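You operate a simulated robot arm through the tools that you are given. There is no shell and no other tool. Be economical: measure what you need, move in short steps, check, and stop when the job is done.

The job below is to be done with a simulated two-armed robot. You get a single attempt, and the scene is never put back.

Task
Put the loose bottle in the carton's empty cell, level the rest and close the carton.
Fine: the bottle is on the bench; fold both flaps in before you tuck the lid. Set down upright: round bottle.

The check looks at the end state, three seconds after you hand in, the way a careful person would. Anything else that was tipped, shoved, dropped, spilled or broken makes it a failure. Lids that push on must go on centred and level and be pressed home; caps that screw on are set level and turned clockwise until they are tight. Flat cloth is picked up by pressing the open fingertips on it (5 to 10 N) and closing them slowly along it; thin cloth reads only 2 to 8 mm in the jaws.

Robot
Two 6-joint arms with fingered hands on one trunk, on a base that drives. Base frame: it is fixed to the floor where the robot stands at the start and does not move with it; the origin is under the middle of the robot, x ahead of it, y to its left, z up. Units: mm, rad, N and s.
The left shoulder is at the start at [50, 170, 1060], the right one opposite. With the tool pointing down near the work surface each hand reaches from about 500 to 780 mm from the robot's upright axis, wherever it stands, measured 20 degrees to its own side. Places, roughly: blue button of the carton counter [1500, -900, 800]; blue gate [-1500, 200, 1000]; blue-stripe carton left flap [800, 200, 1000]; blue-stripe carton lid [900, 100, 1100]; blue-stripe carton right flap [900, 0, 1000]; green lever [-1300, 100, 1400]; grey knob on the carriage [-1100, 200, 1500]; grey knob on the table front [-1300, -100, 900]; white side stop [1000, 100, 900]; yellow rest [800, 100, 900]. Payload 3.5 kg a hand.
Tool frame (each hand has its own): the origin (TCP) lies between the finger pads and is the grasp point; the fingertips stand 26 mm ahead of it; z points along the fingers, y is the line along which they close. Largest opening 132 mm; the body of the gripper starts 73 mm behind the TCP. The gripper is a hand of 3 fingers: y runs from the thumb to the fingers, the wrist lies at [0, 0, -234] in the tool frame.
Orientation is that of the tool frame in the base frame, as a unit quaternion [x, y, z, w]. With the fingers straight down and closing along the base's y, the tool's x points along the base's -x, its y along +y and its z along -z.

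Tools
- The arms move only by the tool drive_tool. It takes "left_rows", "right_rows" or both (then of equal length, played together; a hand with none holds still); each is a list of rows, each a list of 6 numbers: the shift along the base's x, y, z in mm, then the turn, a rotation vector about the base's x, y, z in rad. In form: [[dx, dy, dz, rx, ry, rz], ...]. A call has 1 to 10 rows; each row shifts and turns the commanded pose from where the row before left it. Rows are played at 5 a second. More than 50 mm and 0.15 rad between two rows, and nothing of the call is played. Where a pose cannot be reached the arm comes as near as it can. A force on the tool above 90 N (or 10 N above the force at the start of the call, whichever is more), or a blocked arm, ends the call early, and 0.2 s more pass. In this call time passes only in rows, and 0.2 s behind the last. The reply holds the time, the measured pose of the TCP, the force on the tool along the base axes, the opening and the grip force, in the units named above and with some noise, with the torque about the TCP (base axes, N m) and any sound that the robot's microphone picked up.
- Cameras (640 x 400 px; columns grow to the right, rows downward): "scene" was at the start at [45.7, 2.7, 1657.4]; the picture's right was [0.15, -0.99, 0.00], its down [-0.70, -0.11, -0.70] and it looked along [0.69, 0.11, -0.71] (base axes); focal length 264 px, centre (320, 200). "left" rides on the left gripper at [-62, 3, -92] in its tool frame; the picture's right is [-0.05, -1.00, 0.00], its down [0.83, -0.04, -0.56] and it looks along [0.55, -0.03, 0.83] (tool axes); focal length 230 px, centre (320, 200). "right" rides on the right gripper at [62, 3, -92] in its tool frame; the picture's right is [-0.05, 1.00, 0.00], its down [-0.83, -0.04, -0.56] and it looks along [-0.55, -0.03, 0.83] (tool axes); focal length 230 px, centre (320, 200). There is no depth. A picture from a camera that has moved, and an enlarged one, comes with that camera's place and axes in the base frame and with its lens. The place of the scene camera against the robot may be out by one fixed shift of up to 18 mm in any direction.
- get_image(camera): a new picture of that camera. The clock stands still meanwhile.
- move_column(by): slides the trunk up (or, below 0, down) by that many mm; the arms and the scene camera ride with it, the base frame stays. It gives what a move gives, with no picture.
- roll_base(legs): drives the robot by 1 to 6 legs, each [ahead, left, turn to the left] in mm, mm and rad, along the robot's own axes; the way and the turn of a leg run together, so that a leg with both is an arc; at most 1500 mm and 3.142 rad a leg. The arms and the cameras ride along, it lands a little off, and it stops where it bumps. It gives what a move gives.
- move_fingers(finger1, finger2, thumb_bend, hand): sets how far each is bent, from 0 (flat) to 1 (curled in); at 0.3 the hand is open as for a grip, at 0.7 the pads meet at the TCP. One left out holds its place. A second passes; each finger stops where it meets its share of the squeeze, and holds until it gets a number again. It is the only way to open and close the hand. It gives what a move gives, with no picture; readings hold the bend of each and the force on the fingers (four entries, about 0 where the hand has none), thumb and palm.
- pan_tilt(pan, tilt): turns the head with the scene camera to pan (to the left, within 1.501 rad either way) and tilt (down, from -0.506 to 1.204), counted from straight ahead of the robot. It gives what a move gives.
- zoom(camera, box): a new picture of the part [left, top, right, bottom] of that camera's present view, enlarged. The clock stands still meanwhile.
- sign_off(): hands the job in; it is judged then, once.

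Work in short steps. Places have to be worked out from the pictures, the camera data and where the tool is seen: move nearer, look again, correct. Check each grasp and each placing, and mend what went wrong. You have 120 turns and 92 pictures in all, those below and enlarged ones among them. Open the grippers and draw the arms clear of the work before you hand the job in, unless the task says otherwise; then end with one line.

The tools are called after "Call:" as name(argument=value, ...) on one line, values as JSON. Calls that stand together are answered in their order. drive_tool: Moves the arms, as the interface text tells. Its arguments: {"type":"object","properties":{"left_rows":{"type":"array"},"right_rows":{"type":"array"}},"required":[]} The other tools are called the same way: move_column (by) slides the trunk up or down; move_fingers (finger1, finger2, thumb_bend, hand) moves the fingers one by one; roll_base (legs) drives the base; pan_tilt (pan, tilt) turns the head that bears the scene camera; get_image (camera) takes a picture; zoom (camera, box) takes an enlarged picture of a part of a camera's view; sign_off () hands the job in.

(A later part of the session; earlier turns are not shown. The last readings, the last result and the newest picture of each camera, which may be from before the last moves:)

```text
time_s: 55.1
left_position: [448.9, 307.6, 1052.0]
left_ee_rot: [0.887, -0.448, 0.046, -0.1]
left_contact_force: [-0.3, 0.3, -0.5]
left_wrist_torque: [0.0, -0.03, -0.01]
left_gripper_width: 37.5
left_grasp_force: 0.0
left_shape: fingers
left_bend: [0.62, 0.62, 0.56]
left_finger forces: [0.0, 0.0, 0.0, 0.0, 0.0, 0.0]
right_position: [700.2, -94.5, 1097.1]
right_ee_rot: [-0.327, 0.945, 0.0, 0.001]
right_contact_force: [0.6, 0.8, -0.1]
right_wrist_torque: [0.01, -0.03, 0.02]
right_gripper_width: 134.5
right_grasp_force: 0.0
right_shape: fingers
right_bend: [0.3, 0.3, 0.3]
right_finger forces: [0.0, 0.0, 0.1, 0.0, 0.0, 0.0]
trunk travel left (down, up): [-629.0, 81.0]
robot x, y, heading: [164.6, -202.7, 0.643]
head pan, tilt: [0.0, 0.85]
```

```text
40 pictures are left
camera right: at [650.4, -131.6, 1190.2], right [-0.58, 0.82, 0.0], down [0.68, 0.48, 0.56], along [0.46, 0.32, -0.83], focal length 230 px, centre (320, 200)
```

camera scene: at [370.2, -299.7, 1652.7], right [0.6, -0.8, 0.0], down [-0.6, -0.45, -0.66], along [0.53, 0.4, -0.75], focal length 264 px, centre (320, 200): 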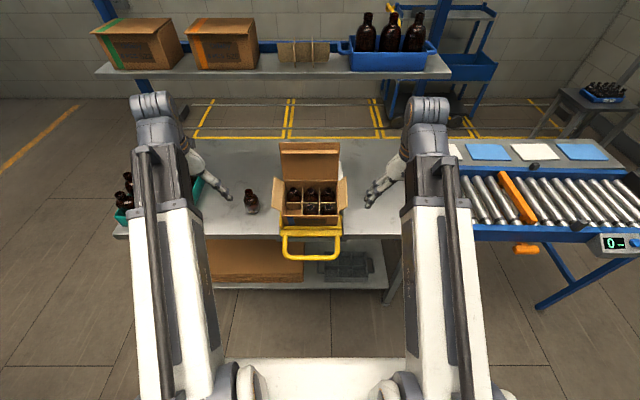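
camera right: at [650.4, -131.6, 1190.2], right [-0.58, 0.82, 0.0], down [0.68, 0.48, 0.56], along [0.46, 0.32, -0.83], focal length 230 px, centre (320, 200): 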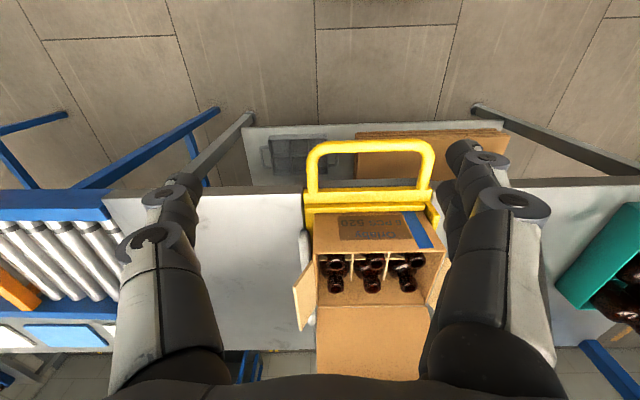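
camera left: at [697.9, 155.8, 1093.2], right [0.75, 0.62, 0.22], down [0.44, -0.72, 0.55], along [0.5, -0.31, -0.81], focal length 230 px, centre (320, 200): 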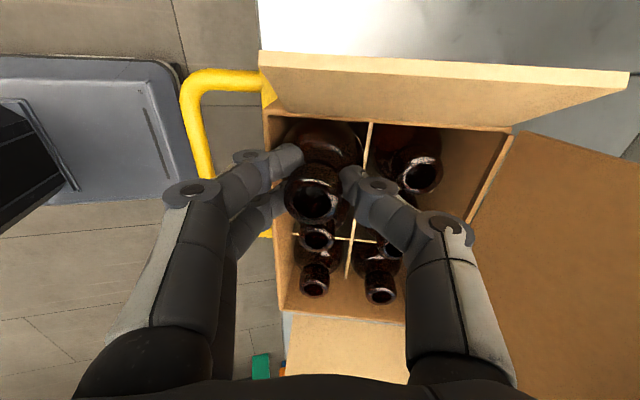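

The carton now stands level. I enlarge both views to measure its flaps, edges and lid.

Call:
zoom(camera="right", box=[270, 120, 470, 390])

Call:
zoom(camera="scene", box=[330, 100, 410, 220])

```text
1.48 times, centred on (370, 255) of right
camera zoom: at [650.4, -131.6, 1190.2], right [-0.58, 0.82, 0.0], down [0.68, 0.48, 0.56], along [0.46, 0.32, -0.83], focal length 341 px, centre (246, 118)
```

zoom: 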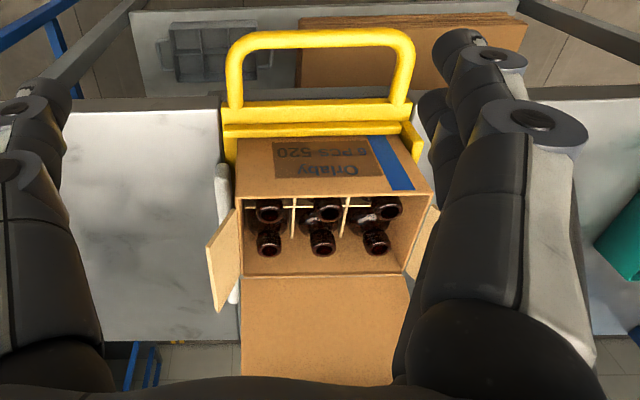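

```text
3.33 times, centred on (370, 160) of scene
camera zoom: at [198.2, -188.5, 1606.7], right [0.6, -0.8, 0.0], down [-0.6, -0.45, -0.66], along [0.53, 0.4, -0.75], focal length 879 px, centre (153, 333)
```

zoom: 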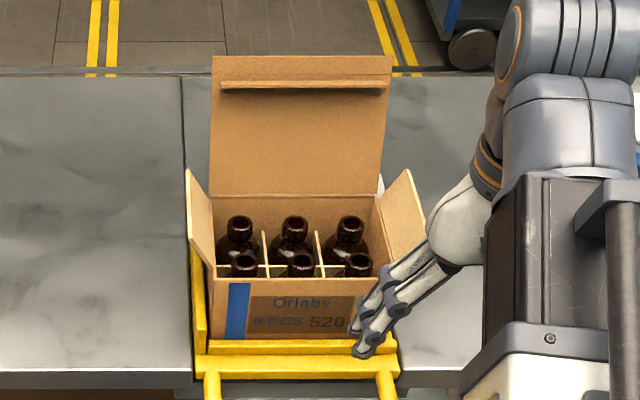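

Corner estimates disagree a bit about how level it is, so I want a true side view. I move the left hand beside the carton with its camera looking flatter across.

Call:
drive_tool(left_rows=[[23, 6, 0, -0.06, -0.045, 0], [23, 6, 0, -0.06, -0.045, 0], [23, 6, 0, -0.06, -0.045, 0], [23, 6, 0, -0.06, -0.045, 0], [23, 6, 0, -0.06, -0.045, 0], [23, 6, 0, -0.06, -0.045, 0], [23, 6, 0, -0.06, -0.045, 0]])

Call:
get_image(camera="left")

```text
time_s: 56.7
left_position: [596.9, 364.5, 1042.7]
left_ee_rot: [0.868, -0.411, 0.278, 0.019]
left_contact_force: [0.1, 0.1, -0.3]
left_wrist_torque: [-0.03, -0.01, 0.01]
left_gripper_width: 37.6
left_grasp_force: 0.1
left_shape: fingers
left_bend: [0.62, 0.62, 0.56]
left_finger forces: [0.1, 0.0, 0.0, 0.0, 0.0, 0.1]
left hand out of reach, approached as far as the arm can: row 3, 4, 5, 6, 7
right_position: [702.4, -95.2, 1095.2]
right_ee_rot: [-0.327, 0.945, -0.001, 0.002]
right_contact_force: [0.2, -0.1, 0.0]
right_wrist_torque: [0.0, 0.0, 0.01]
right_gripper_width: 134.4
right_grasp_force: 0.2
right_shape: fingers
right_bend: [0.3, 0.3, 0.3]
right_finger forces: [0.0, 0.0, 0.0, 0.1, 0.0, 0.0]
trunk travel left (down, up): [-629.0, 81.0]
robot x, y, heading: [162.3, -199.4, 0.647]
head pan, tilt: [0.0, 0.85]
```

```text
37 pictures are left
camera left: at [519.4, 428.3, 1090.0], right [0.7, 0.7, 0.17], down [0.19, -0.41, 0.89], along [0.69, -0.59, -0.42], focal length 230 px, centre (320, 200)
```

left: 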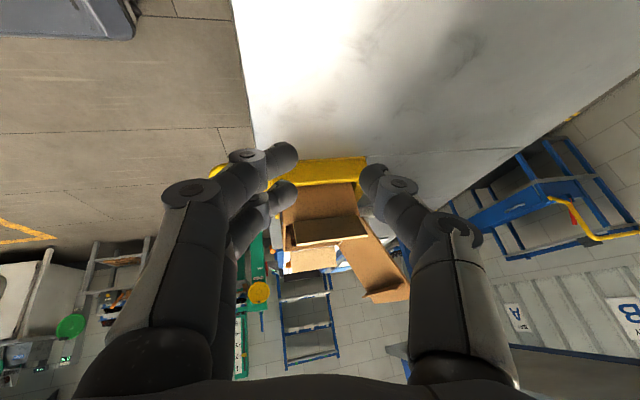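

Call:
zoom(camera="left", box=[255, 140, 415, 310])

```text
2.35 times, centred on (335, 225) of left
camera zoom: at [519.4, 428.3, 1090.0], right [0.7, 0.7, 0.17], down [0.19, -0.41, 0.89], along [0.69, -0.59, -0.42], focal length 541 px, centre (285, 141)
```

zoom: 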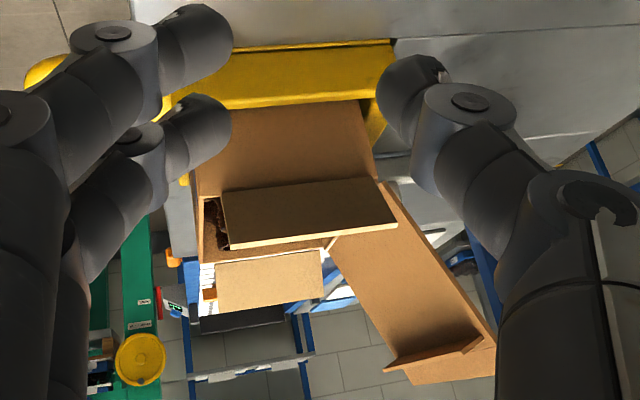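

The side view shows the carton's edges vertical and its top at z≈957 front and back: level. Carton top corners: FL (744,155), FR (858,3), BL (850,235), BR (962,82); flaps ≈50 mm, leaning out 30°. I bring the left hand upright and back, then reposition for the left flap.

Call:
drive_tool(left_rows=[[-25, -15, 15, 0.069, 0.123, 0], [-25, -15, 15, 0.069, 0.123, 0], [-25, -15, 15, 0.069, 0.123, 0], [-25, -15, 15, 0.069, 0.123, 0], [-10, 20, 0, 0, 0, 0]])

Call:
move_fingers(hand="left", finger1=0.72, finger2=0.72, thumb_bend=0.72)

```text
time_s: 57.9
left_position: [444.7, 365.9, 1087.6]
left_ee_rot: [0.906, -0.424, -0.003, -0.002]
left_contact_force: [0.7, -0.1, 0.8]
left_wrist_torque: [0.0, 0.01, -0.01]
left_gripper_width: 37.6
left_grasp_force: 0.1
left_shape: fingers
left_bend: [0.62, 0.62, 0.56]
left_finger forces: [0.0, 0.0, 0.0, 0.0, 0.0, 0.1]
left hand out of reach, approached as far as the arm can: row 1, 2, 3, 4
right_position: [700.3, -94.5, 1096.4]
right_ee_rot: [-0.327, 0.945, 0.0, 0.0]
right_contact_force: [-0.2, -0.8, 0.9]
right_wrist_torque: [0.02, -0.01, -0.03]
right_gripper_width: 134.1
right_grasp_force: 0.0
right_shape: fingers
right_bend: [0.3, 0.3, 0.3]
right_finger forces: [0.1, 0.0, 0.1, 0.0, 0.0, 0.1]
trunk travel left (down, up): [-629.0, 81.0]
robot x, y, heading: [165.0, -202.4, 0.641]
head pan, tilt: [0.0, 0.85]
```

```text
time_s: 58.9
left_position: [444.1, 365.4, 1087.6]
left_ee_rot: [0.906, -0.424, -0.001, -0.003]
left_contact_force: [0.5, -0.2, -0.1]
left_wrist_torque: [0.01, 0.05, -0.01]
left_gripper_width: 1.2
left_grasp_force: 0.1
left_shape: fingers
left_bend: [0.72, 0.72, 0.71]
left_finger forces: [0.0, 0.0, 0.0, 0.0, 0.0, 0.0]
right_position: [701.4, -96.5, 1097.0]
right_ee_rot: [-0.326, 0.945, 0.0, 0.002]
right_contact_force: [-0.5, 0.2, -0.3]
right_wrist_torque: [0.02, -0.02, -0.04]
right_gripper_width: 133.9
right_grasp_force: 0.1
right_shape: fingers
right_bend: [0.3, 0.3, 0.3]
right_finger forces: [0.0, 0.0, 0.0, 0.1, 0.0, 0.0]
trunk travel left (down, up): [-629.0, 81.0]
robot x, y, heading: [161.1, -201.2, 0.643]
head pan, tilt: [0.0, 0.85]
```

The left hand is upright and pinched into a poker. I drive so the left flap is in its working range.

Call:
roll_base(legs=[[125, -255, 0]])

Call:
get_image(camera="left")

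```text
time_s: 60.9
left_position: [696.3, 236.2, 1088.1]
left_ee_rot: [0.906, -0.424, -0.002, -0.002]
left_contact_force: [1.4, 0.4, -0.6]
left_wrist_torque: [0.0, 0.01, 0.02]
left_gripper_width: 1.1
left_grasp_force: 0.1
left_shape: fingers
left_bend: [0.72, 0.72, 0.71]
left_finger forces: [0.0, 0.0, 0.0, 0.0, 0.0, 0.1]
right_position: [953.1, -225.4, 1096.4]
right_ee_rot: [-0.326, 0.946, 0.0, 0.001]
right_contact_force: [-0.3, 0.5, -0.1]
right_wrist_torque: [0.02, 0.0, 0.03]
right_gripper_width: 134.4
right_grasp_force: 0.0
right_shape: fingers
right_bend: [0.3, 0.3, 0.3]
right_finger forces: [0.1, 0.0, 0.1, 0.1, 0.0, 0.0]
trunk travel left (down, up): [-629.0, 81.0]
robot x, y, heading: [411.7, -332.8, 0.643]
head pan, tilt: [0.0, 0.85]
```

```text
35 pictures are left
camera left: at [655.1, 280.1, 1180.4], right [0.73, 0.68, 0.0], down [0.57, -0.61, 0.55], along [0.38, -0.4, -0.83], focal length 230 px, centre (320, 200)
```

left: 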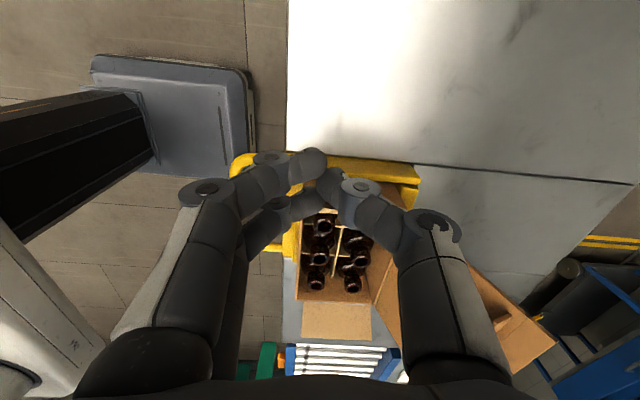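

I place the pinched fingers just outside the left flap, tips at z≈985.

Call:
drive_tool(left_rows=[[31, 6, 0, 0, 0, 0], [31, 6, 0, 0, 0, 0], [0, 0, -38, 0, 0, 0], [0, 0, -38, 0, 0, 0]])

Call:
get_image(camera="left")

Call:
zoom(camera="scene", box=[180, 100, 340, 260])

```text
time_s: 61.9
left_position: [746.9, 259.0, 1012.9]
left_ee_rot: [0.904, -0.428, -0.001, -0.001]
left_contact_force: [0.2, 0.5, -0.4]
left_wrist_torque: [0.02, 0.04, 0.03]
left_gripper_width: 1.2
left_grasp_force: 0.0
left_shape: fingers
left_bend: [0.72, 0.72, 0.71]
left_finger forces: [0.1, 0.1, 0.0, 0.0, 0.0, 0.0]
left hand out of reach, approached as far as the arm can: row 2
right_position: [951.3, -225.7, 1096.7]
right_ee_rot: [-0.326, 0.945, -0.001, 0.002]
right_contact_force: [0.3, 0.2, -0.1]
right_wrist_torque: [-0.02, 0.0, 0.0]
right_gripper_width: 134.0
right_grasp_force: 0.1
right_shape: fingers
right_bend: [0.3, 0.3, 0.3]
right_finger forces: [0.0, 0.0, 0.0, 0.0, 0.0, 0.1]
trunk travel left (down, up): [-629.0, 81.0]
robot x, y, heading: [414.1, -329.1, 0.64]
head pan, tilt: [0.0, 0.85]
```

```text
34 pictures are left
camera left: at [705.4, 303.4, 1104.8], right [0.74, 0.67, 0.0], down [0.56, -0.62, 0.55], along [0.37, -0.41, -0.83], focal length 230 px, centre (320, 200)
```

left: 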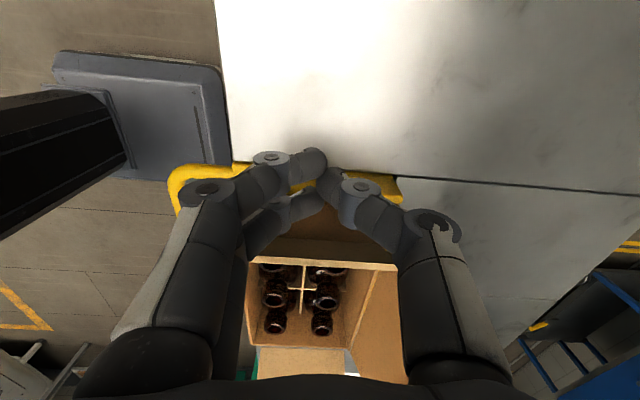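

```text
2.50 times, centred on (260, 180) of scene
camera zoom: at [449.5, -317.0, 1606.7], right [0.6, -0.8, 0.0], down [-0.6, -0.45, -0.66], along [0.53, 0.39, -0.75], focal length 660 px, centre (470, 250)
```

zoom: 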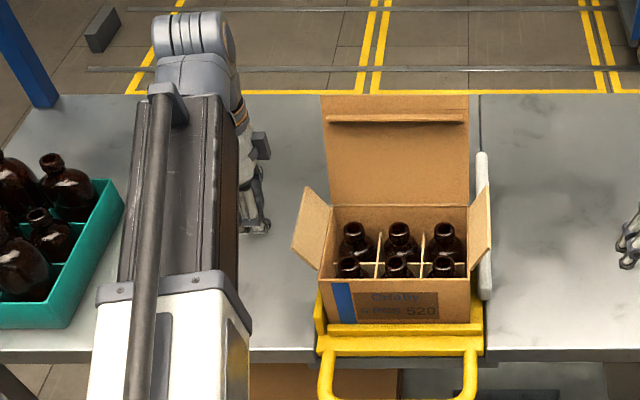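

The fist is just left of the flap, mid-length. I push it inward toward vertical in small rows.

Call:
drive_tool(left_rows=[[9, -12, 0, 0, 0, 0], [9, -12, 0, 0, 0, 0], [9, -12, 1, 0, 0, 0], [9, -12, 1, 0, 0, 0]])

Call:
get_image(camera="left")

```text
time_s: 62.9
left_position: [742.4, 251.3, 1015.0]
left_ee_rot: [0.903, -0.429, 0.0, -0.001]
left_contact_force: [0.4, 0.1, -0.8]
left_wrist_torque: [0.01, 0.03, 0.02]
left_gripper_width: 1.2
left_grasp_force: 0.0
left_shape: fingers
left_bend: [0.72, 0.72, 0.71]
left_finger forces: [0.1, 0.0, 0.0, 0.0, 0.1, 0.1]
left hand out of reach, approached as far as the arm can: row 1, 2, 3, 4
right_position: [950.0, -223.9, 1096.5]
right_ee_rot: [-0.327, 0.945, 0.0, 0.001]
right_contact_force: [-0.9, 0.3, -0.3]
right_wrist_torque: [0.02, 0.0, 0.02]
right_gripper_width: 133.9
right_grasp_force: 0.0
right_shape: fingers
right_bend: [0.3, 0.3, 0.3]
right_finger forces: [0.1, 0.1, 0.0, 0.0, 0.0, 0.1]
trunk travel left (down, up): [-629.0, 81.0]
robot x, y, heading: [418.5, -329.2, 0.639]
head pan, tilt: [0.0, 0.85]
```

```text
32 pictures are left
camera left: at [701.6, 296.7, 1107.2], right [0.74, 0.67, 0.0], down [0.56, -0.62, 0.55], along [0.37, -0.41, -0.83], focal length 230 px, centre (320, 200)
```

left: 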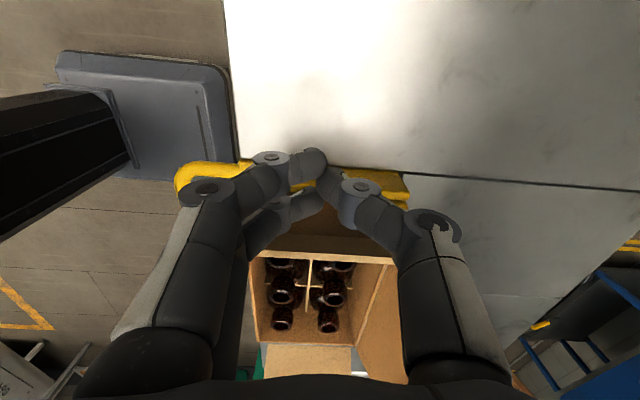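

The limit comes from the wrist being too high above the shoulder. I raise the trunk 80 mm and bring the hand back down by the same amount.

Call:
move_column(by=80)

Call:
drive_tool(left_rows=[[8, 4, -20, 0, 0, 0], [0, 0, -20, 0, 0, 0], [0, 0, -20, 0, 0, 0], [0, 0, -20, 0, 0, 0], [9, -12, 0, 0, 0, 0], [9, -12, 0, 0, 0, 0], [9, -12, 0, 0, 0, 0]])

Call:
get_image(camera="left")

```text
time_s: 64.1
left_position: [742.3, 252.0, 1094.7]
left_ee_rot: [0.904, -0.429, 0.0, -0.001]
left_contact_force: [-0.2, -0.5, 0.0]
left_wrist_torque: [-0.02, 0.0, 0.02]
left_gripper_width: 1.2
left_grasp_force: 0.1
left_shape: fingers
left_bend: [0.72, 0.72, 0.71]
left_finger forces: [0.1, 0.0, 0.1, 0.0, 0.0, 0.0]
right_position: [951.5, -224.0, 1176.8]
right_ee_rot: [-0.327, 0.945, -0.001, 0.001]
right_contact_force: [0.1, 0.7, -0.3]
right_wrist_torque: [0.01, -0.01, 0.0]
right_gripper_width: 134.2
right_grasp_force: 0.0
right_shape: fingers
right_bend: [0.3, 0.3, 0.3]
right_finger forces: [0.0, 0.0, 0.0, 0.0, 0.0, 0.0]
trunk travel left (down, up): [-709.0, 1.0]
robot x, y, heading: [411.5, -332.4, 0.644]
head pan, tilt: [0.0, 0.85]
```

```text
time_s: 65.7
left_position: [751.9, 250.9, 1013.6]
left_ee_rot: [0.901, -0.435, 0.002, -0.002]
left_contact_force: [-0.4, 1.0, -0.9]
left_wrist_torque: [-0.02, 0.0, 0.01]
left_gripper_width: 1.1
left_grasp_force: 0.1
left_shape: fingers
left_bend: [0.72, 0.72, 0.71]
left_finger forces: [0.0, 0.1, 0.0, 0.0, 0.0, 0.1]
left hand out of reach, approached as far as the arm can: row 5, 6, 7
right_position: [951.4, -224.2, 1177.3]
right_ee_rot: [-0.327, 0.945, -0.001, 0.0]
right_contact_force: [0.1, 0.0, -0.3]
right_wrist_torque: [0.06, 0.02, -0.02]
right_gripper_width: 134.0
right_grasp_force: 0.2
right_shape: fingers
right_bend: [0.3, 0.3, 0.3]
right_finger forces: [0.0, 0.0, 0.0, 0.0, 0.1, 0.0]
trunk travel left (down, up): [-709.0, 1.0]
robot x, y, heading: [411.0, -330.7, 0.646]
head pan, tilt: [0.0, 0.85]
```

```text
31 pictures are left
camera left: at [710.6, 295.8, 1106.9], right [0.75, 0.66, 0.0], down [0.55, -0.62, 0.56], along [0.37, -0.42, -0.83], focal length 230 px, centre (320, 200)
```

left: 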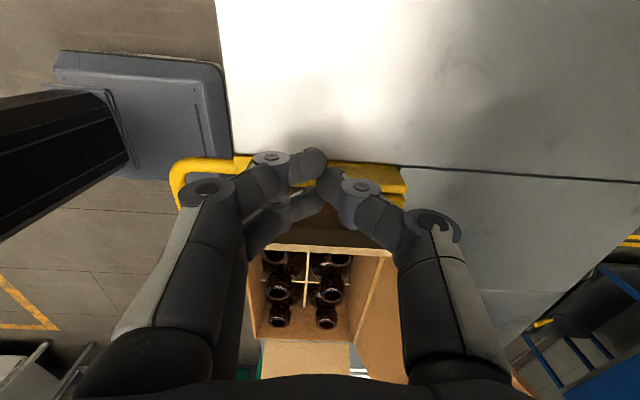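

The limit is the wrist yaw, not height. I turn the hand 0.6 rad clockwise to free it, then push again.

Call:
drive_tool(left_rows=[[-2, 0, 0, 0, 0, -0.12], [-2, 0, 0, 0, 0, -0.12], [-2, 0, 0, 0, 0, -0.12], [-2, 0, 0, 0, 0, -0.12], [-2, 0, 0, 0, 0, -0.12], [9, -12, 0, 0, 0, 0], [9, -12, 0, 0, 0, 0]])

Call:
get_image(camera="left")

```text
time_s: 67.3
left_position: [759.2, 226.3, 1014.3]
left_ee_rot: [0.736, -0.677, 0.0, -0.002]
left_contact_force: [0.0, -0.4, 0.4]
left_wrist_torque: [-0.01, 0.03, 0.0]
left_gripper_width: 1.3
left_grasp_force: 0.0
left_shape: fingers
left_bend: [0.72, 0.72, 0.71]
left_finger forces: [0.0, 0.0, 0.1, 0.1, 0.0, 0.1]
right_position: [952.0, -224.6, 1176.6]
right_ee_rot: [-0.326, 0.945, -0.001, 0.002]
right_contact_force: [0.9, -0.1, -0.5]
right_wrist_torque: [0.0, 0.0, -0.01]
right_gripper_width: 134.1
right_grasp_force: 0.0
right_shape: fingers
right_bend: [0.3, 0.3, 0.3]
right_finger forces: [0.0, 0.0, 0.0, 0.0, 0.0, 0.0]
trunk travel left (down, up): [-709.0, 1.0]
robot x, y, heading: [412.8, -334.0, 0.64]
head pan, tilt: [0.0, 0.85]
```

```text
30 pictures are left
camera left: at [750.6, 286.5, 1107.9], right [0.99, 0.13, 0.0], down [0.11, -0.83, 0.55], along [0.08, -0.55, -0.83], focal length 230 px, centre (320, 200)
```

left: 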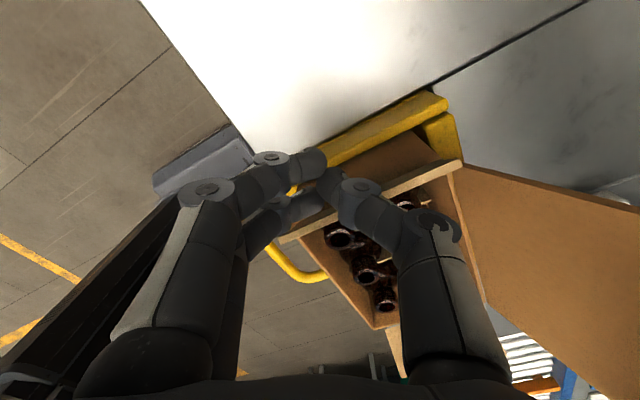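

Free now. I continue pushing the flap inward.

Call:
drive_tool(left_rows=[[7, -9, 0, 0, 0, 0], [7, -9, 0, 0, 0, 0], [7, -9, 0, 0, 0, 0]])

Call:
get_image(camera="left")

```text
time_s: 68.1
left_position: [780.1, 199.7, 1014.4]
left_ee_rot: [0.736, -0.677, 0.0, -0.002]
left_contact_force: [-0.3, 0.6, -0.3]
left_wrist_torque: [0.02, 0.02, 0.0]
left_gripper_width: 1.1
left_grasp_force: 0.0
left_shape: fingers
left_bend: [0.72, 0.72, 0.72]
left_finger forces: [0.1, 0.0, 0.0, 0.1, 0.1, 0.0]
right_position: [953.0, -224.9, 1175.5]
right_ee_rot: [-0.326, 0.945, 0.0, 0.001]
right_contact_force: [0.2, -0.4, -0.4]
right_wrist_torque: [0.01, 0.01, 0.0]
right_gripper_width: 134.0
right_grasp_force: 0.0
right_shape: fingers
right_bend: [0.3, 0.3, 0.3]
right_finger forces: [0.1, 0.1, 0.1, 0.0, 0.0, 0.1]
trunk travel left (down, up): [-709.0, 1.0]
robot x, y, heading: [413.3, -334.3, 0.641]
head pan, tilt: [0.0, 0.85]
```

```text
29 pictures are left
camera left: at [771.6, 259.8, 1108.0], right [0.99, 0.14, 0.0], down [0.11, -0.83, 0.55], along [0.08, -0.55, -0.83], focal length 230 px, centre (320, 200)
```

left: 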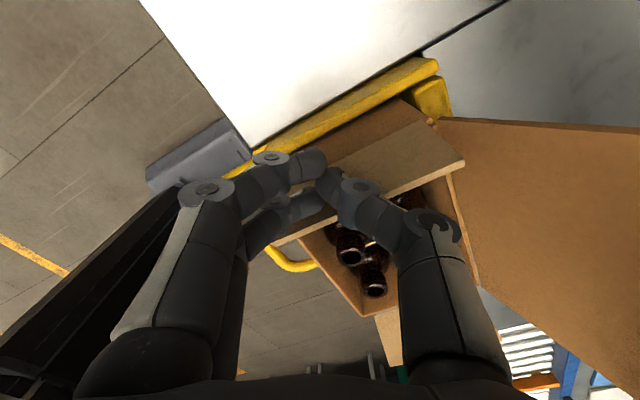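

The flap follows with almost no force. I carry it over and down in an arc until it lies flat.

Call:
drive_tool(left_rows=[[7.2, -9.6, 0, 0, 0, 0], [6, -8, -4, 0, 0, 0], [4.8, -6.4, -8, 0, 0, 0], [3, -4, -8, 0, 0, 0], [2, -2.5, -5, 0, 0, 0]])

Call:
get_image(camera="left")

```text
time_s: 69.3
left_position: [804.6, 169.2, 988.9]
left_ee_rot: [0.736, -0.677, -0.001, -0.002]
left_contact_force: [-0.4, 0.3, -0.9]
left_wrist_torque: [0.02, -0.01, -0.01]
left_gripper_width: 1.1
left_grasp_force: 0.0
left_shape: fingers
left_bend: [0.72, 0.72, 0.72]
left_finger forces: [0.0, 0.0, 0.1, 0.0, 0.0, 0.0]
right_position: [951.3, -226.0, 1177.1]
right_ee_rot: [-0.327, 0.945, -0.001, 0.002]
right_contact_force: [0.6, 0.7, -0.2]
right_wrist_torque: [0.0, 0.02, 0.03]
right_gripper_width: 134.0
right_grasp_force: 0.0
right_shape: fingers
right_bend: [0.3, 0.3, 0.3]
right_finger forces: [0.0, 0.0, 0.0, 0.1, 0.0, 0.0]
trunk travel left (down, up): [-709.0, 1.0]
robot x, y, heading: [417.1, -329.4, 0.639]
head pan, tilt: [0.0, 0.85]
```

```text
28 pictures are left
camera left: at [795.7, 229.0, 1082.5], right [0.99, 0.13, 0.0], down [0.11, -0.83, 0.55], along [0.08, -0.55, -0.83], focal length 230 px, centre (320, 200)
```

left: 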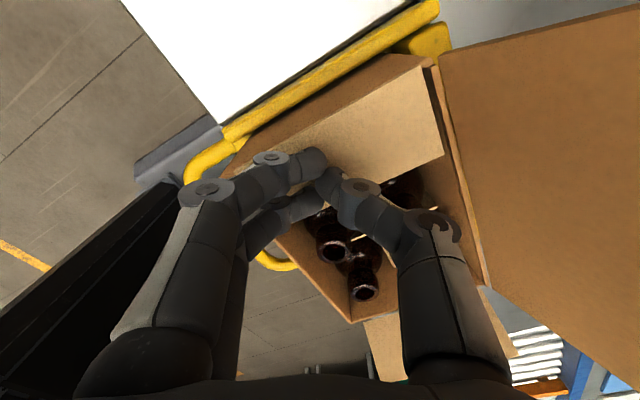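

The flap lies nearly flat. I press 4 mm more, then lift straight up and see whether it stays.

Call:
drive_tool(left_rows=[[0, 0, -4, 0, 0, 0], [0, 0, 10, 0, 0, 0], [0, 0, 35, 0, 0, 0], [-5, -4, 45, 0, 0, 0]])

Call:
get_image(camera="left")

```text
time_s: 70.3
left_position: [797.1, 165.4, 1075.0]
left_ee_rot: [0.736, -0.677, 0.0, -0.002]
left_contact_force: [-0.3, -0.6, -0.8]
left_wrist_torque: [0.02, -0.01, 0.0]
left_gripper_width: 0.7
left_grasp_force: 0.2
left_shape: fingers
left_bend: [0.72, 0.72, 0.72]
left_finger forces: [0.1, 0.1, 0.0, 0.1, 0.0, 0.0]
right_position: [951.1, -224.6, 1176.6]
right_ee_rot: [-0.326, 0.945, -0.001, 0.002]
right_contact_force: [-0.1, 0.5, -0.2]
right_wrist_torque: [0.03, 0.0, -0.01]
right_gripper_width: 134.0
right_grasp_force: 0.0
right_shape: fingers
right_bend: [0.3, 0.3, 0.3]
right_finger forces: [0.0, 0.1, 0.1, 0.0, 0.0, 0.0]
trunk travel left (down, up): [-709.0, 1.0]
robot x, y, heading: [413.3, -331.8, 0.644]
head pan, tilt: [0.0, 0.85]
```

```text
27 pictures are left
camera left: at [789.3, 225.0, 1168.0], right [0.99, 0.13, 0.0], down [0.11, -0.83, 0.55], along [0.08, -0.55, -0.83], focal length 230 px, centre (320, 200)
```

left: 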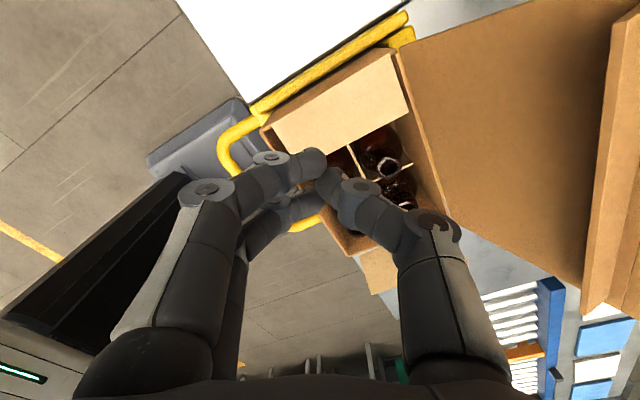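

The left flap stays folded. I close the right fist, drive 192 mm left and bring the right hand beside the right flap.

Call:
move_fingers(hand="right", finger1=0.72, finger2=0.72, thumb_bend=0.72)

Call:
roll_base(legs=[[0, 192, 0]])

Call:
drive_tool(right_rows=[[38, 20, 0, 0, 0, 0], [38, 20, -20, 0, 0, 0], [37, 20, -20, 0, 0, 0]])

Call:
get_image(camera="right")

```text
time_s: 71.3
left_position: [797.6, 165.1, 1074.5]
left_ee_rot: [0.736, -0.677, 0.0, -0.001]
left_contact_force: [0.1, -0.2, -0.4]
left_wrist_torque: [-0.05, 0.0, 0.02]
left_gripper_width: 1.2
left_grasp_force: 0.0
left_shape: fingers
left_bend: [0.72, 0.72, 0.72]
left_finger forces: [0.0, 0.1, 0.1, 0.0, 0.0, 0.0]
right_position: [952.6, -224.0, 1175.9]
right_ee_rot: [-0.326, 0.945, 0.0, 0.001]
right_contact_force: [0.7, -0.3, 0.5]
right_wrist_torque: [-0.01, 0.02, 0.0]
right_gripper_width: 1.3
right_grasp_force: 0.1
right_shape: fingers
right_bend: [0.72, 0.72, 0.72]
right_finger forces: [0.0, 0.1, 0.1, 0.1, 0.1, 0.0]
trunk travel left (down, up): [-709.0, 1.0]
robot x, y, heading: [411.6, -327.4, 0.644]
head pan, tilt: [0.0, 0.85]
```

```text
time_s: 72.8
left_position: [685.3, 319.3, 1073.6]
left_ee_rot: [0.735, -0.678, 0.0, -0.002]
left_contact_force: [0.5, 0.2, -0.1]
left_wrist_torque: [-0.05, -0.01, -0.02]
left_gripper_width: 1.0
left_grasp_force: 0.0
left_shape: fingers
left_bend: [0.72, 0.72, 0.72]
left_finger forces: [0.1, 0.0, 0.0, 0.0, 0.0, 0.0]
right_position: [838.4, -72.6, 1177.3]
right_ee_rot: [-0.326, 0.946, -0.001, 0.001]
right_contact_force: [0.2, 0.4, 0.3]
right_wrist_torque: [-0.05, 0.0, -0.02]
right_gripper_width: 1.3
right_grasp_force: 0.1
right_shape: fingers
right_bend: [0.72, 0.72, 0.72]
right_finger forces: [0.0, 0.0, 0.0, 0.0, 0.0, 0.0]
trunk travel left (down, up): [-709.0, 1.0]
robot x, y, heading: [298.0, -177.1, 0.64]
head pan, tilt: [0.0, 0.85]
```

```text
time_s: 73.6
left_position: [686.4, 317.1, 1074.1]
left_ee_rot: [0.735, -0.678, -0.001, -0.001]
left_contact_force: [-0.5, -0.3, -1.3]
left_wrist_torque: [-0.01, 0.05, 0.02]
left_gripper_width: 1.0
left_grasp_force: 0.0
left_shape: fingers
left_bend: [0.72, 0.72, 0.72]
left_finger forces: [0.0, 0.0, 0.0, 0.1, 0.1, 0.0]
right_position: [953.4, -13.5, 1135.8]
right_ee_rot: [-0.325, 0.946, 0.0, 0.001]
right_contact_force: [-0.9, -0.4, 0.9]
right_wrist_torque: [0.03, 0.02, -0.03]
right_gripper_width: 1.1
right_grasp_force: 0.1
right_shape: fingers
right_bend: [0.72, 0.72, 0.72]
right_finger forces: [0.1, 0.1, 0.0, 0.0, 0.0, 0.1]
trunk travel left (down, up): [-709.0, 1.0]
robot x, y, heading: [301.1, -177.1, 0.639]
head pan, tilt: [0.0, 0.85]
```

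```text
26 pictures are left
camera right: at [902.6, -49.4, 1229.3], right [-0.57, 0.82, 0.0], down [0.68, 0.48, 0.56], along [0.46, 0.32, -0.83], focal length 230 px, centre (320, 200)
```

right: 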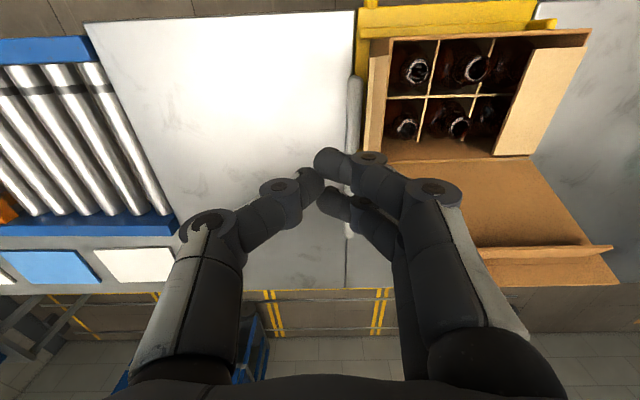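

The view is clear: right flap beside the white stop, fist outside it. I descend to flap height.

Call:
drive_tool(right_rows=[[0, 0, -41, 0, 0, 0], [0, 0, -41, 0, 0, 0], [0, 0, -39, 0, 0, 0]])

Call:
get_image(camera="right")

```text
time_s: 74.4
left_position: [686.2, 318.3, 1075.1]
left_ee_rot: [0.735, -0.678, 0.0, -0.001]
left_contact_force: [-0.8, -0.1, -0.6]
left_wrist_torque: [-0.01, 0.03, -0.04]
left_gripper_width: 1.1
left_grasp_force: 0.0
left_shape: fingers
left_bend: [0.72, 0.72, 0.72]
left_finger forces: [0.0, 0.1, 0.0, 0.0, 0.0, 0.0]
right_position: [949.5, -11.2, 1015.8]
right_ee_rot: [-0.326, 0.945, -0.001, 0.001]
right_contact_force: [-0.1, -0.4, 0.4]
right_wrist_torque: [0.01, 0.04, -0.02]
right_gripper_width: 1.5
right_grasp_force: 0.1
right_shape: fingers
right_bend: [0.72, 0.72, 0.72]
right_finger forces: [0.0, 0.1, 0.0, 0.0, 0.1, 0.2]
trunk travel left (down, up): [-709.0, 1.0]
robot x, y, heading: [298.9, -175.4, 0.639]
head pan, tilt: [0.0, 0.85]
```

```text
25 pictures are left
camera right: at [899.6, -47.9, 1108.4], right [-0.57, 0.82, 0.0], down [0.68, 0.48, 0.56], along [0.46, 0.32, -0.83], focal length 230 px, centre (320, 200)
```

right: 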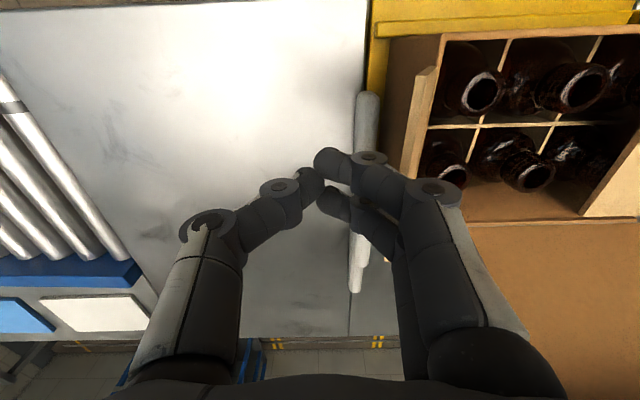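

The fist is outside the flap at the right height. I push inward.

Call:
drive_tool(right_rows=[[-6.6, 8.8, 0, 0, 0, 0], [-6.6, 8.8, 0, 0, 0, 0], [-6.6, 8.8, 0, 0, 0, 0], [-6.6, 8.8, 0, 0, 0, 0], [-5.4, 7.2, 0, 0, 0, 0]])

Call:
get_image(camera="right")

```text
time_s: 75.6
left_position: [685.8, 319.0, 1073.7]
left_ee_rot: [0.735, -0.678, 0.001, -0.001]
left_contact_force: [0.1, 0.5, -0.2]
left_wrist_torque: [-0.02, 0.0, 0.01]
left_gripper_width: 1.2
left_grasp_force: 0.1
left_shape: fingers
left_bend: [0.72, 0.72, 0.72]
left_finger forces: [0.0, 0.1, 0.0, 0.0, 0.1, 0.0]
right_position: [917.6, 31.2, 1014.0]
right_ee_rot: [-0.325, 0.946, 0.0, -0.001]
right_contact_force: [-0.1, -0.6, -0.2]
right_wrist_torque: [-0.01, -0.02, -0.01]
right_gripper_width: 0.4
right_grasp_force: 0.0
right_shape: fingers
right_bend: [0.72, 0.72, 0.71]
right_finger forces: [0.1, 0.0, 0.0, 0.0, 0.1, 0.0]
trunk travel left (down, up): [-709.0, 1.0]
robot x, y, heading: [298.5, -178.0, 0.64]
head pan, tilt: [0.0, 0.85]
```

```text
24 pictures are left
camera right: at [868.9, -4.6, 1106.7], right [-0.57, 0.82, 0.0], down [0.68, 0.48, 0.55], along [0.45, 0.32, -0.83], focal length 230 px, centre (320, 200)
```

right: 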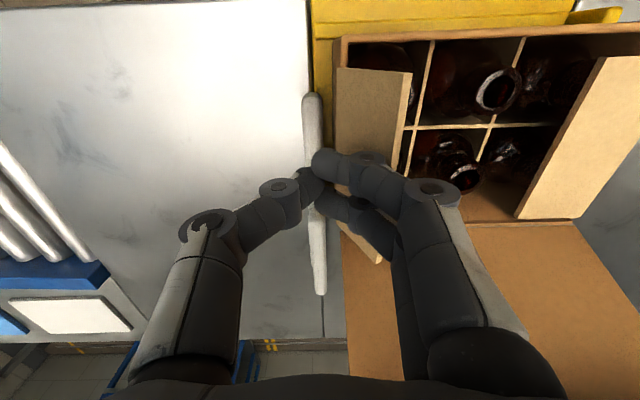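

Flap well past vertical. I carry it over and press flat, then lift.

Call:
drive_tool(right_rows=[[-7.2, 9.6, 0, 0, 0, 0], [-6, 8, -4, 0, 0, 0], [-4.8, 6.4, -8, 0, 0, 0], [-3, 4, -8, 0, 0, 0], [-2, 2.5, -5, 0, 0, 0], [0, 0, -4, 0, 0, 0], [0, 0, 10, 0, 0, 0], [0, 0, 35, 0, 0, 0], [-6, -5, 45, 0, 0, 0]])

Call:
get_image(camera="right")

```text
time_s: 77.6
left_position: [685.1, 318.0, 1075.4]
left_ee_rot: [0.735, -0.678, 0.0, -0.002]
left_contact_force: [0.5, 0.4, -0.1]
left_wrist_torque: [0.04, -0.01, 0.0]
left_gripper_width: 1.1
left_grasp_force: 0.1
left_shape: fingers
left_bend: [0.72, 0.72, 0.72]
left_finger forces: [0.0, 0.0, 0.1, 0.0, 0.0, 0.0]
right_position: [891.0, 56.9, 1077.2]
right_ee_rot: [-0.325, 0.946, 0.0, 0.001]
right_contact_force: [-0.2, -0.8, 0.1]
right_wrist_torque: [0.01, 0.02, 0.02]
right_gripper_width: 0.5
right_grasp_force: 0.0
right_shape: fingers
right_bend: [0.72, 0.72, 0.72]
right_finger forces: [0.0, 0.0, 0.1, 0.1, 0.0, 0.1]
trunk travel left (down, up): [-709.0, 1.0]
robot x, y, heading: [296.3, -176.0, 0.64]
head pan, tilt: [0.0, 0.85]
```

```text
23 pictures are left
camera right: at [840.9, 21.2, 1170.2], right [-0.57, 0.82, 0.0], down [0.68, 0.48, 0.56], along [0.46, 0.32, -0.83], focal length 230 px, centre (320, 200)
```

right: 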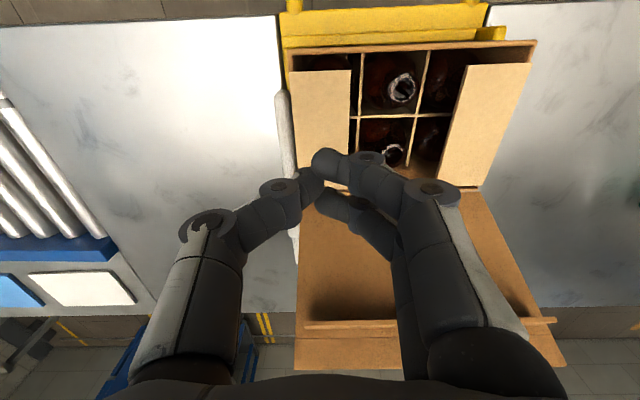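

Both flaps are folded. Before handling the lid I zoom to understand its tuck lip.

Call:
zoom(camera="right", box=[270, 150, 590, 390])

Call:
zoom(camera="scene", box=[290, 90, 400, 200])

```text
1.67 times, centred on (430, 270) of right
camera zoom: at [840.9, 21.2, 1170.2], right [-0.57, 0.82, 0.0], down [0.68, 0.48, 0.56], along [0.46, 0.32, -0.83], focal length 384 px, centre (137, 83)
```

zoom: 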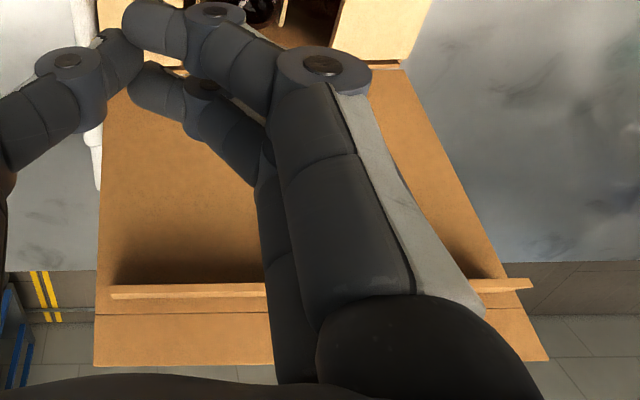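

```text
3.64 times, centred on (345, 145) of scene
camera zoom: at [334.9, -164.0, 1686.7], right [0.6, -0.8, 0.0], down [-0.6, -0.45, -0.66], along [0.53, 0.39, -0.75], focal length 959 px, centre (229, 400)
```

zoom: 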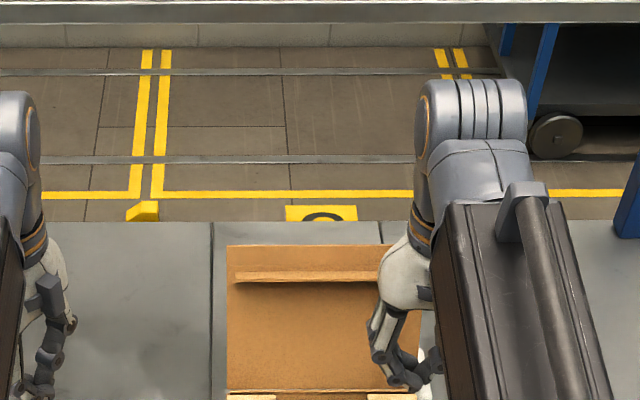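

The lid panel has a short tuck lip on its inner face. I'll swing the lid forward from behind with the right fist: first raise the hand, then drive 60 mm ahead and 60 mm left.

Call:
drive_tool(right_rows=[[-10, -8, 33, 0, 0, 0], [-10, -8, 33, 0, 0, 0], [-10, -8, 33, 0, 0, 0]])

Call:
roll_base(legs=[[60, 60, 0]])

Call:
get_image(camera="right")

```text
time_s: 78.4
left_position: [684.8, 317.3, 1075.1]
left_ee_rot: [0.735, -0.678, 0.001, -0.002]
left_contact_force: [-0.4, -0.6, -0.8]
left_wrist_torque: [-0.02, 0.01, 0.0]
left_gripper_width: 0.8
left_grasp_force: 0.1
left_shape: fingers
left_bend: [0.72, 0.72, 0.72]
left_finger forces: [0.0, 0.1, 0.1, 0.1, 0.0, 0.0]
right_position: [861.2, 32.1, 1176.5]
right_ee_rot: [-0.325, 0.946, 0.0, 0.0]
right_contact_force: [0.0, 0.2, -0.1]
right_wrist_torque: [-0.01, 0.02, -0.01]
right_gripper_width: 0.6
right_grasp_force: 0.0
right_shape: fingers
right_bend: [0.72, 0.72, 0.72]
right_finger forces: [0.1, 0.1, 0.0, 0.0, 0.1, 0.0]
trunk travel left (down, up): [-709.0, 1.0]
robot x, y, heading: [302.1, -174.6, 0.638]
head pan, tilt: [0.0, 0.85]
```

```text
time_s: 79.5
left_position: [696.4, 403.9, 1073.0]
left_ee_rot: [0.735, -0.678, 0.0, -0.001]
left_contact_force: [0.3, -0.1, -0.2]
left_wrist_torque: [-0.04, -0.03, -0.01]
left_gripper_width: 0.7
left_grasp_force: 0.1
left_shape: fingers
left_bend: [0.72, 0.72, 0.72]
left_finger forces: [0.0, 0.1, 0.0, 0.1, 0.0, 0.0]
right_position: [873.8, 118.6, 1175.5]
right_ee_rot: [-0.325, 0.946, 0.0, 0.001]
right_contact_force: [-0.5, 0.1, -0.5]
right_wrist_torque: [-0.03, 0.01, 0.02]
right_gripper_width: 0.4
right_grasp_force: 0.0
right_shape: fingers
right_bend: [0.72, 0.72, 0.72]
right_finger forces: [0.0, 0.0, 0.0, 0.1, 0.0, 0.0]
trunk travel left (down, up): [-709.0, 1.0]
robot x, y, heading: [307.7, -90.6, 0.64]
head pan, tilt: [0.0, 0.85]
```

```text
20 pictures are left
camera right: at [823.5, 83.1, 1267.9], right [-0.57, 0.82, 0.0], down [0.68, 0.48, 0.56], along [0.46, 0.32, -0.83], focal length 230 px, centre (320, 200)
```

right: 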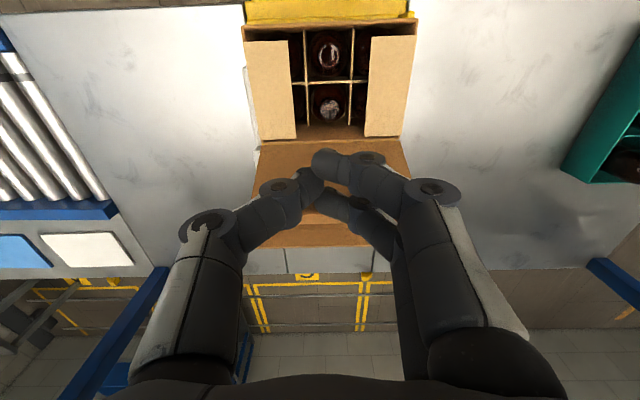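

The lid is centred below the hand. I go over its top to behind it.

Call:
drive_tool(right_rows=[[30, 22.5, 0, 0, 0, 0], [30, 22.5, 0, 0, 0, 0], [30, 22.5, 0, 0, 0, 0], [29, 22.5, 0, 0, 0, 0]])

Call:
drive_tool(right_rows=[[0, 0, -25, 0, 0, 0], [0, 0, -25, 0, 0, 0], [0, 0, -25, 0, 0, 0], [0, 0, -25, 0, 0, 0]])

Call:
get_image(camera="right")

```text
time_s: 80.5
left_position: [696.2, 403.0, 1074.1]
left_ee_rot: [0.736, -0.677, 0.0, -0.001]
left_contact_force: [-0.4, 0.3, -0.7]
left_wrist_torque: [-0.03, 0.02, 0.05]
left_gripper_width: 0.8
left_grasp_force: 0.3
left_shape: fingers
left_bend: [0.72, 0.72, 0.72]
left_finger forces: [0.0, 0.0, 0.0, 0.1, 0.1, 0.1]
right_position: [990.0, 205.5, 1172.9]
right_ee_rot: [-0.326, 0.946, -0.001, 0.001]
right_contact_force: [-0.8, 0.9, 0.5]
right_wrist_torque: [-0.04, 0.03, -0.03]
right_gripper_width: 0.4
right_grasp_force: 0.1
right_shape: fingers
right_bend: [0.72, 0.72, 0.72]
right_finger forces: [0.0, 0.0, 0.1, 0.1, 0.1, 0.0]
trunk travel left (down, up): [-709.0, 1.0]
robot x, y, heading: [314.2, -90.7, 0.637]
head pan, tilt: [0.0, 0.85]
```

```text
time_s: 81.5
left_position: [696.8, 401.6, 1074.1]
left_ee_rot: [0.736, -0.677, 0.0, -0.002]
left_contact_force: [0.4, -0.1, 0.6]
left_wrist_torque: [0.02, 0.0, 0.02]
left_gripper_width: 1.0
left_grasp_force: 0.0
left_shape: fingers
left_bend: [0.72, 0.72, 0.72]
left_finger forces: [0.0, 0.1, 0.0, 0.0, 0.0, 0.0]
right_position: [992.6, 207.7, 1073.8]
right_ee_rot: [-0.325, 0.946, 0.0, 0.001]
right_contact_force: [0.9, -0.2, 0.1]
right_wrist_torque: [0.0, 0.01, 0.0]
right_gripper_width: 0.5
right_grasp_force: 0.1
right_shape: fingers
right_bend: [0.72, 0.72, 0.72]
right_finger forces: [0.1, 0.0, 0.0, 0.0, 0.0, 0.0]
trunk travel left (down, up): [-709.0, 1.0]
robot x, y, heading: [310.1, -90.3, 0.648]
head pan, tilt: [0.0, 0.85]
```

```text
19 pictures are left
camera right: at [942.1, 172.2, 1168.4], right [-0.57, 0.82, 0.0], down [0.68, 0.48, 0.56], along [0.46, 0.32, -0.83], focal length 230 px, centre (320, 200)
```

right: 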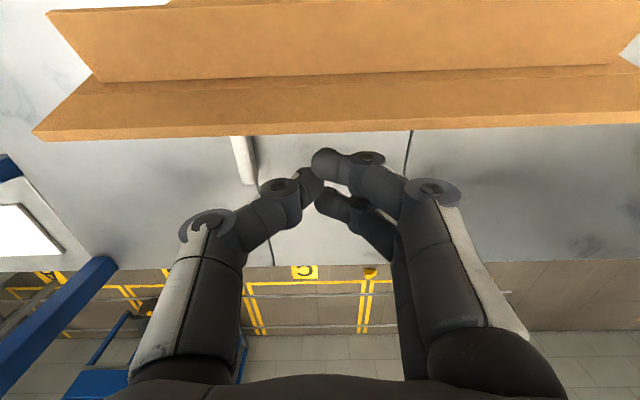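

I'm behind the lid with clearance. I pull forward gently.

Call:
drive_tool(right_rows=[[-10.5, -8, 0, 0, 0, 0], [-10.5, -8, 0, 0, 0, 0], [-10.5, -8, 0, 0, 0, 0], [-10.5, -8, 0, 0, 0, 0], [-10.5, -8, 0, 0, 0, 0], [-10.5, -8, 0, 0, 0, 0]])

Call:
get_image(camera="right")

```text
time_s: 82.9
left_position: [697.0, 402.9, 1074.2]
left_ee_rot: [0.735, -0.678, 0.0, -0.002]
left_contact_force: [-0.1, -0.5, -0.6]
left_wrist_torque: [0.0, 0.04, 0.0]
left_gripper_width: 1.2
left_grasp_force: 0.1
left_shape: fingers
left_bend: [0.72, 0.72, 0.72]
left_finger forces: [0.0, 0.0, 0.0, 0.0, 0.1, 0.0]
right_position: [929.1, 160.1, 1076.7]
right_ee_rot: [-0.326, 0.946, -0.001, 0.001]
right_contact_force: [-0.3, 0.1, 0.4]
right_wrist_torque: [-0.01, 0.01, -0.01]
right_gripper_width: 0.6
right_grasp_force: 0.1
right_shape: fingers
right_bend: [0.72, 0.72, 0.72]
right_finger forces: [0.0, 0.0, 0.0, 0.1, 0.0, 0.0]
trunk travel left (down, up): [-709.0, 1.0]
robot x, y, heading: [308.7, -92.9, 0.644]
head pan, tilt: [0.0, 0.85]
```

```text
18 pictures are left
camera right: at [879.1, 123.9, 1168.7], right [-0.57, 0.82, 0.0], down [0.68, 0.48, 0.56], along [0.46, 0.32, -0.83], focal length 230 px, centre (320, 200)
```

right: 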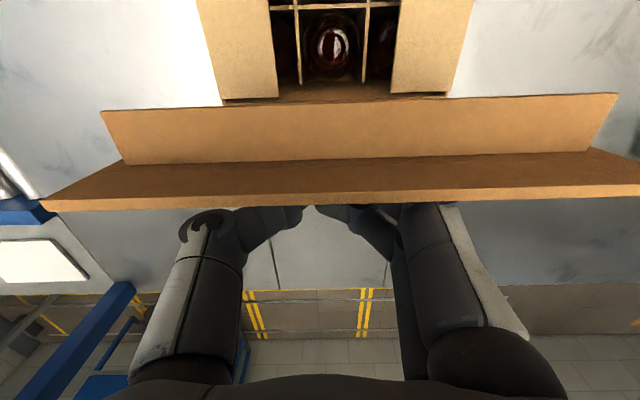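

The lid stands vertical now and follows without resistance. I continue along the arc.

Call:
drive_tool(right_rows=[[-8.8, -6.6, -2, 0, 0, 0], [-8.8, -6.6, -3, 0, 0, 0], [-8.8, -6.6, -4, 0, 0, 0], [-8.8, -6.6, -6, 0, 0, 0], [-7.6, -5.7, -7, 0, 0, 0], [-7.6, -5.7, -7, 0, 0, 0]])

Call:
get_image(camera="right")

```text
time_s: 84.3
left_position: [696.5, 403.4, 1075.9]
left_ee_rot: [0.736, -0.677, 0.0, -0.001]
left_contact_force: [0.9, 0.3, 0.6]
left_wrist_torque: [0.01, -0.01, 0.02]
left_gripper_width: 1.0
left_grasp_force: 0.1
left_shape: fingers
left_bend: [0.72, 0.72, 0.72]
left_finger forces: [0.0, 0.1, 0.0, 0.1, 0.0, 0.0]
right_position: [879.0, 121.8, 1046.6]
right_ee_rot: [-0.325, 0.946, 0.0, 0.001]
right_contact_force: [-0.2, 0.4, -0.5]
right_wrist_torque: [0.02, 0.04, -0.01]
right_gripper_width: 0.5
right_grasp_force: 0.1
right_shape: fingers
right_bend: [0.72, 0.72, 0.72]
right_finger forces: [0.0, 0.0, 0.1, 0.0, 0.0, 0.1]
trunk travel left (down, up): [-709.0, 1.0]
robot x, y, heading: [309.9, -93.6, 0.639]
head pan, tilt: [0.0, 0.85]
```

```text
17 pictures are left
camera right: at [828.5, 85.4, 1139.6], right [-0.57, 0.82, 0.0], down [0.68, 0.48, 0.56], along [0.46, 0.32, -0.83], focal length 230 px, centre (320, 200)
```

right: 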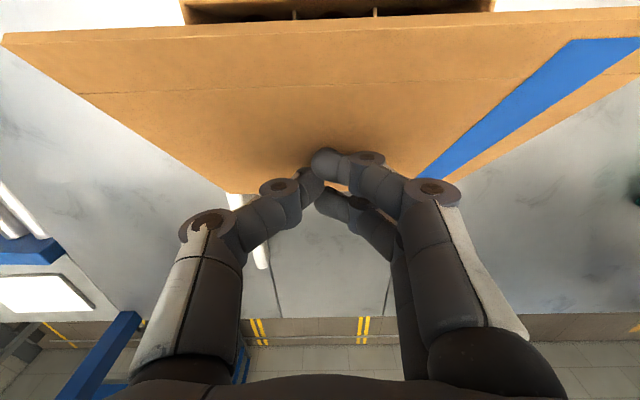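

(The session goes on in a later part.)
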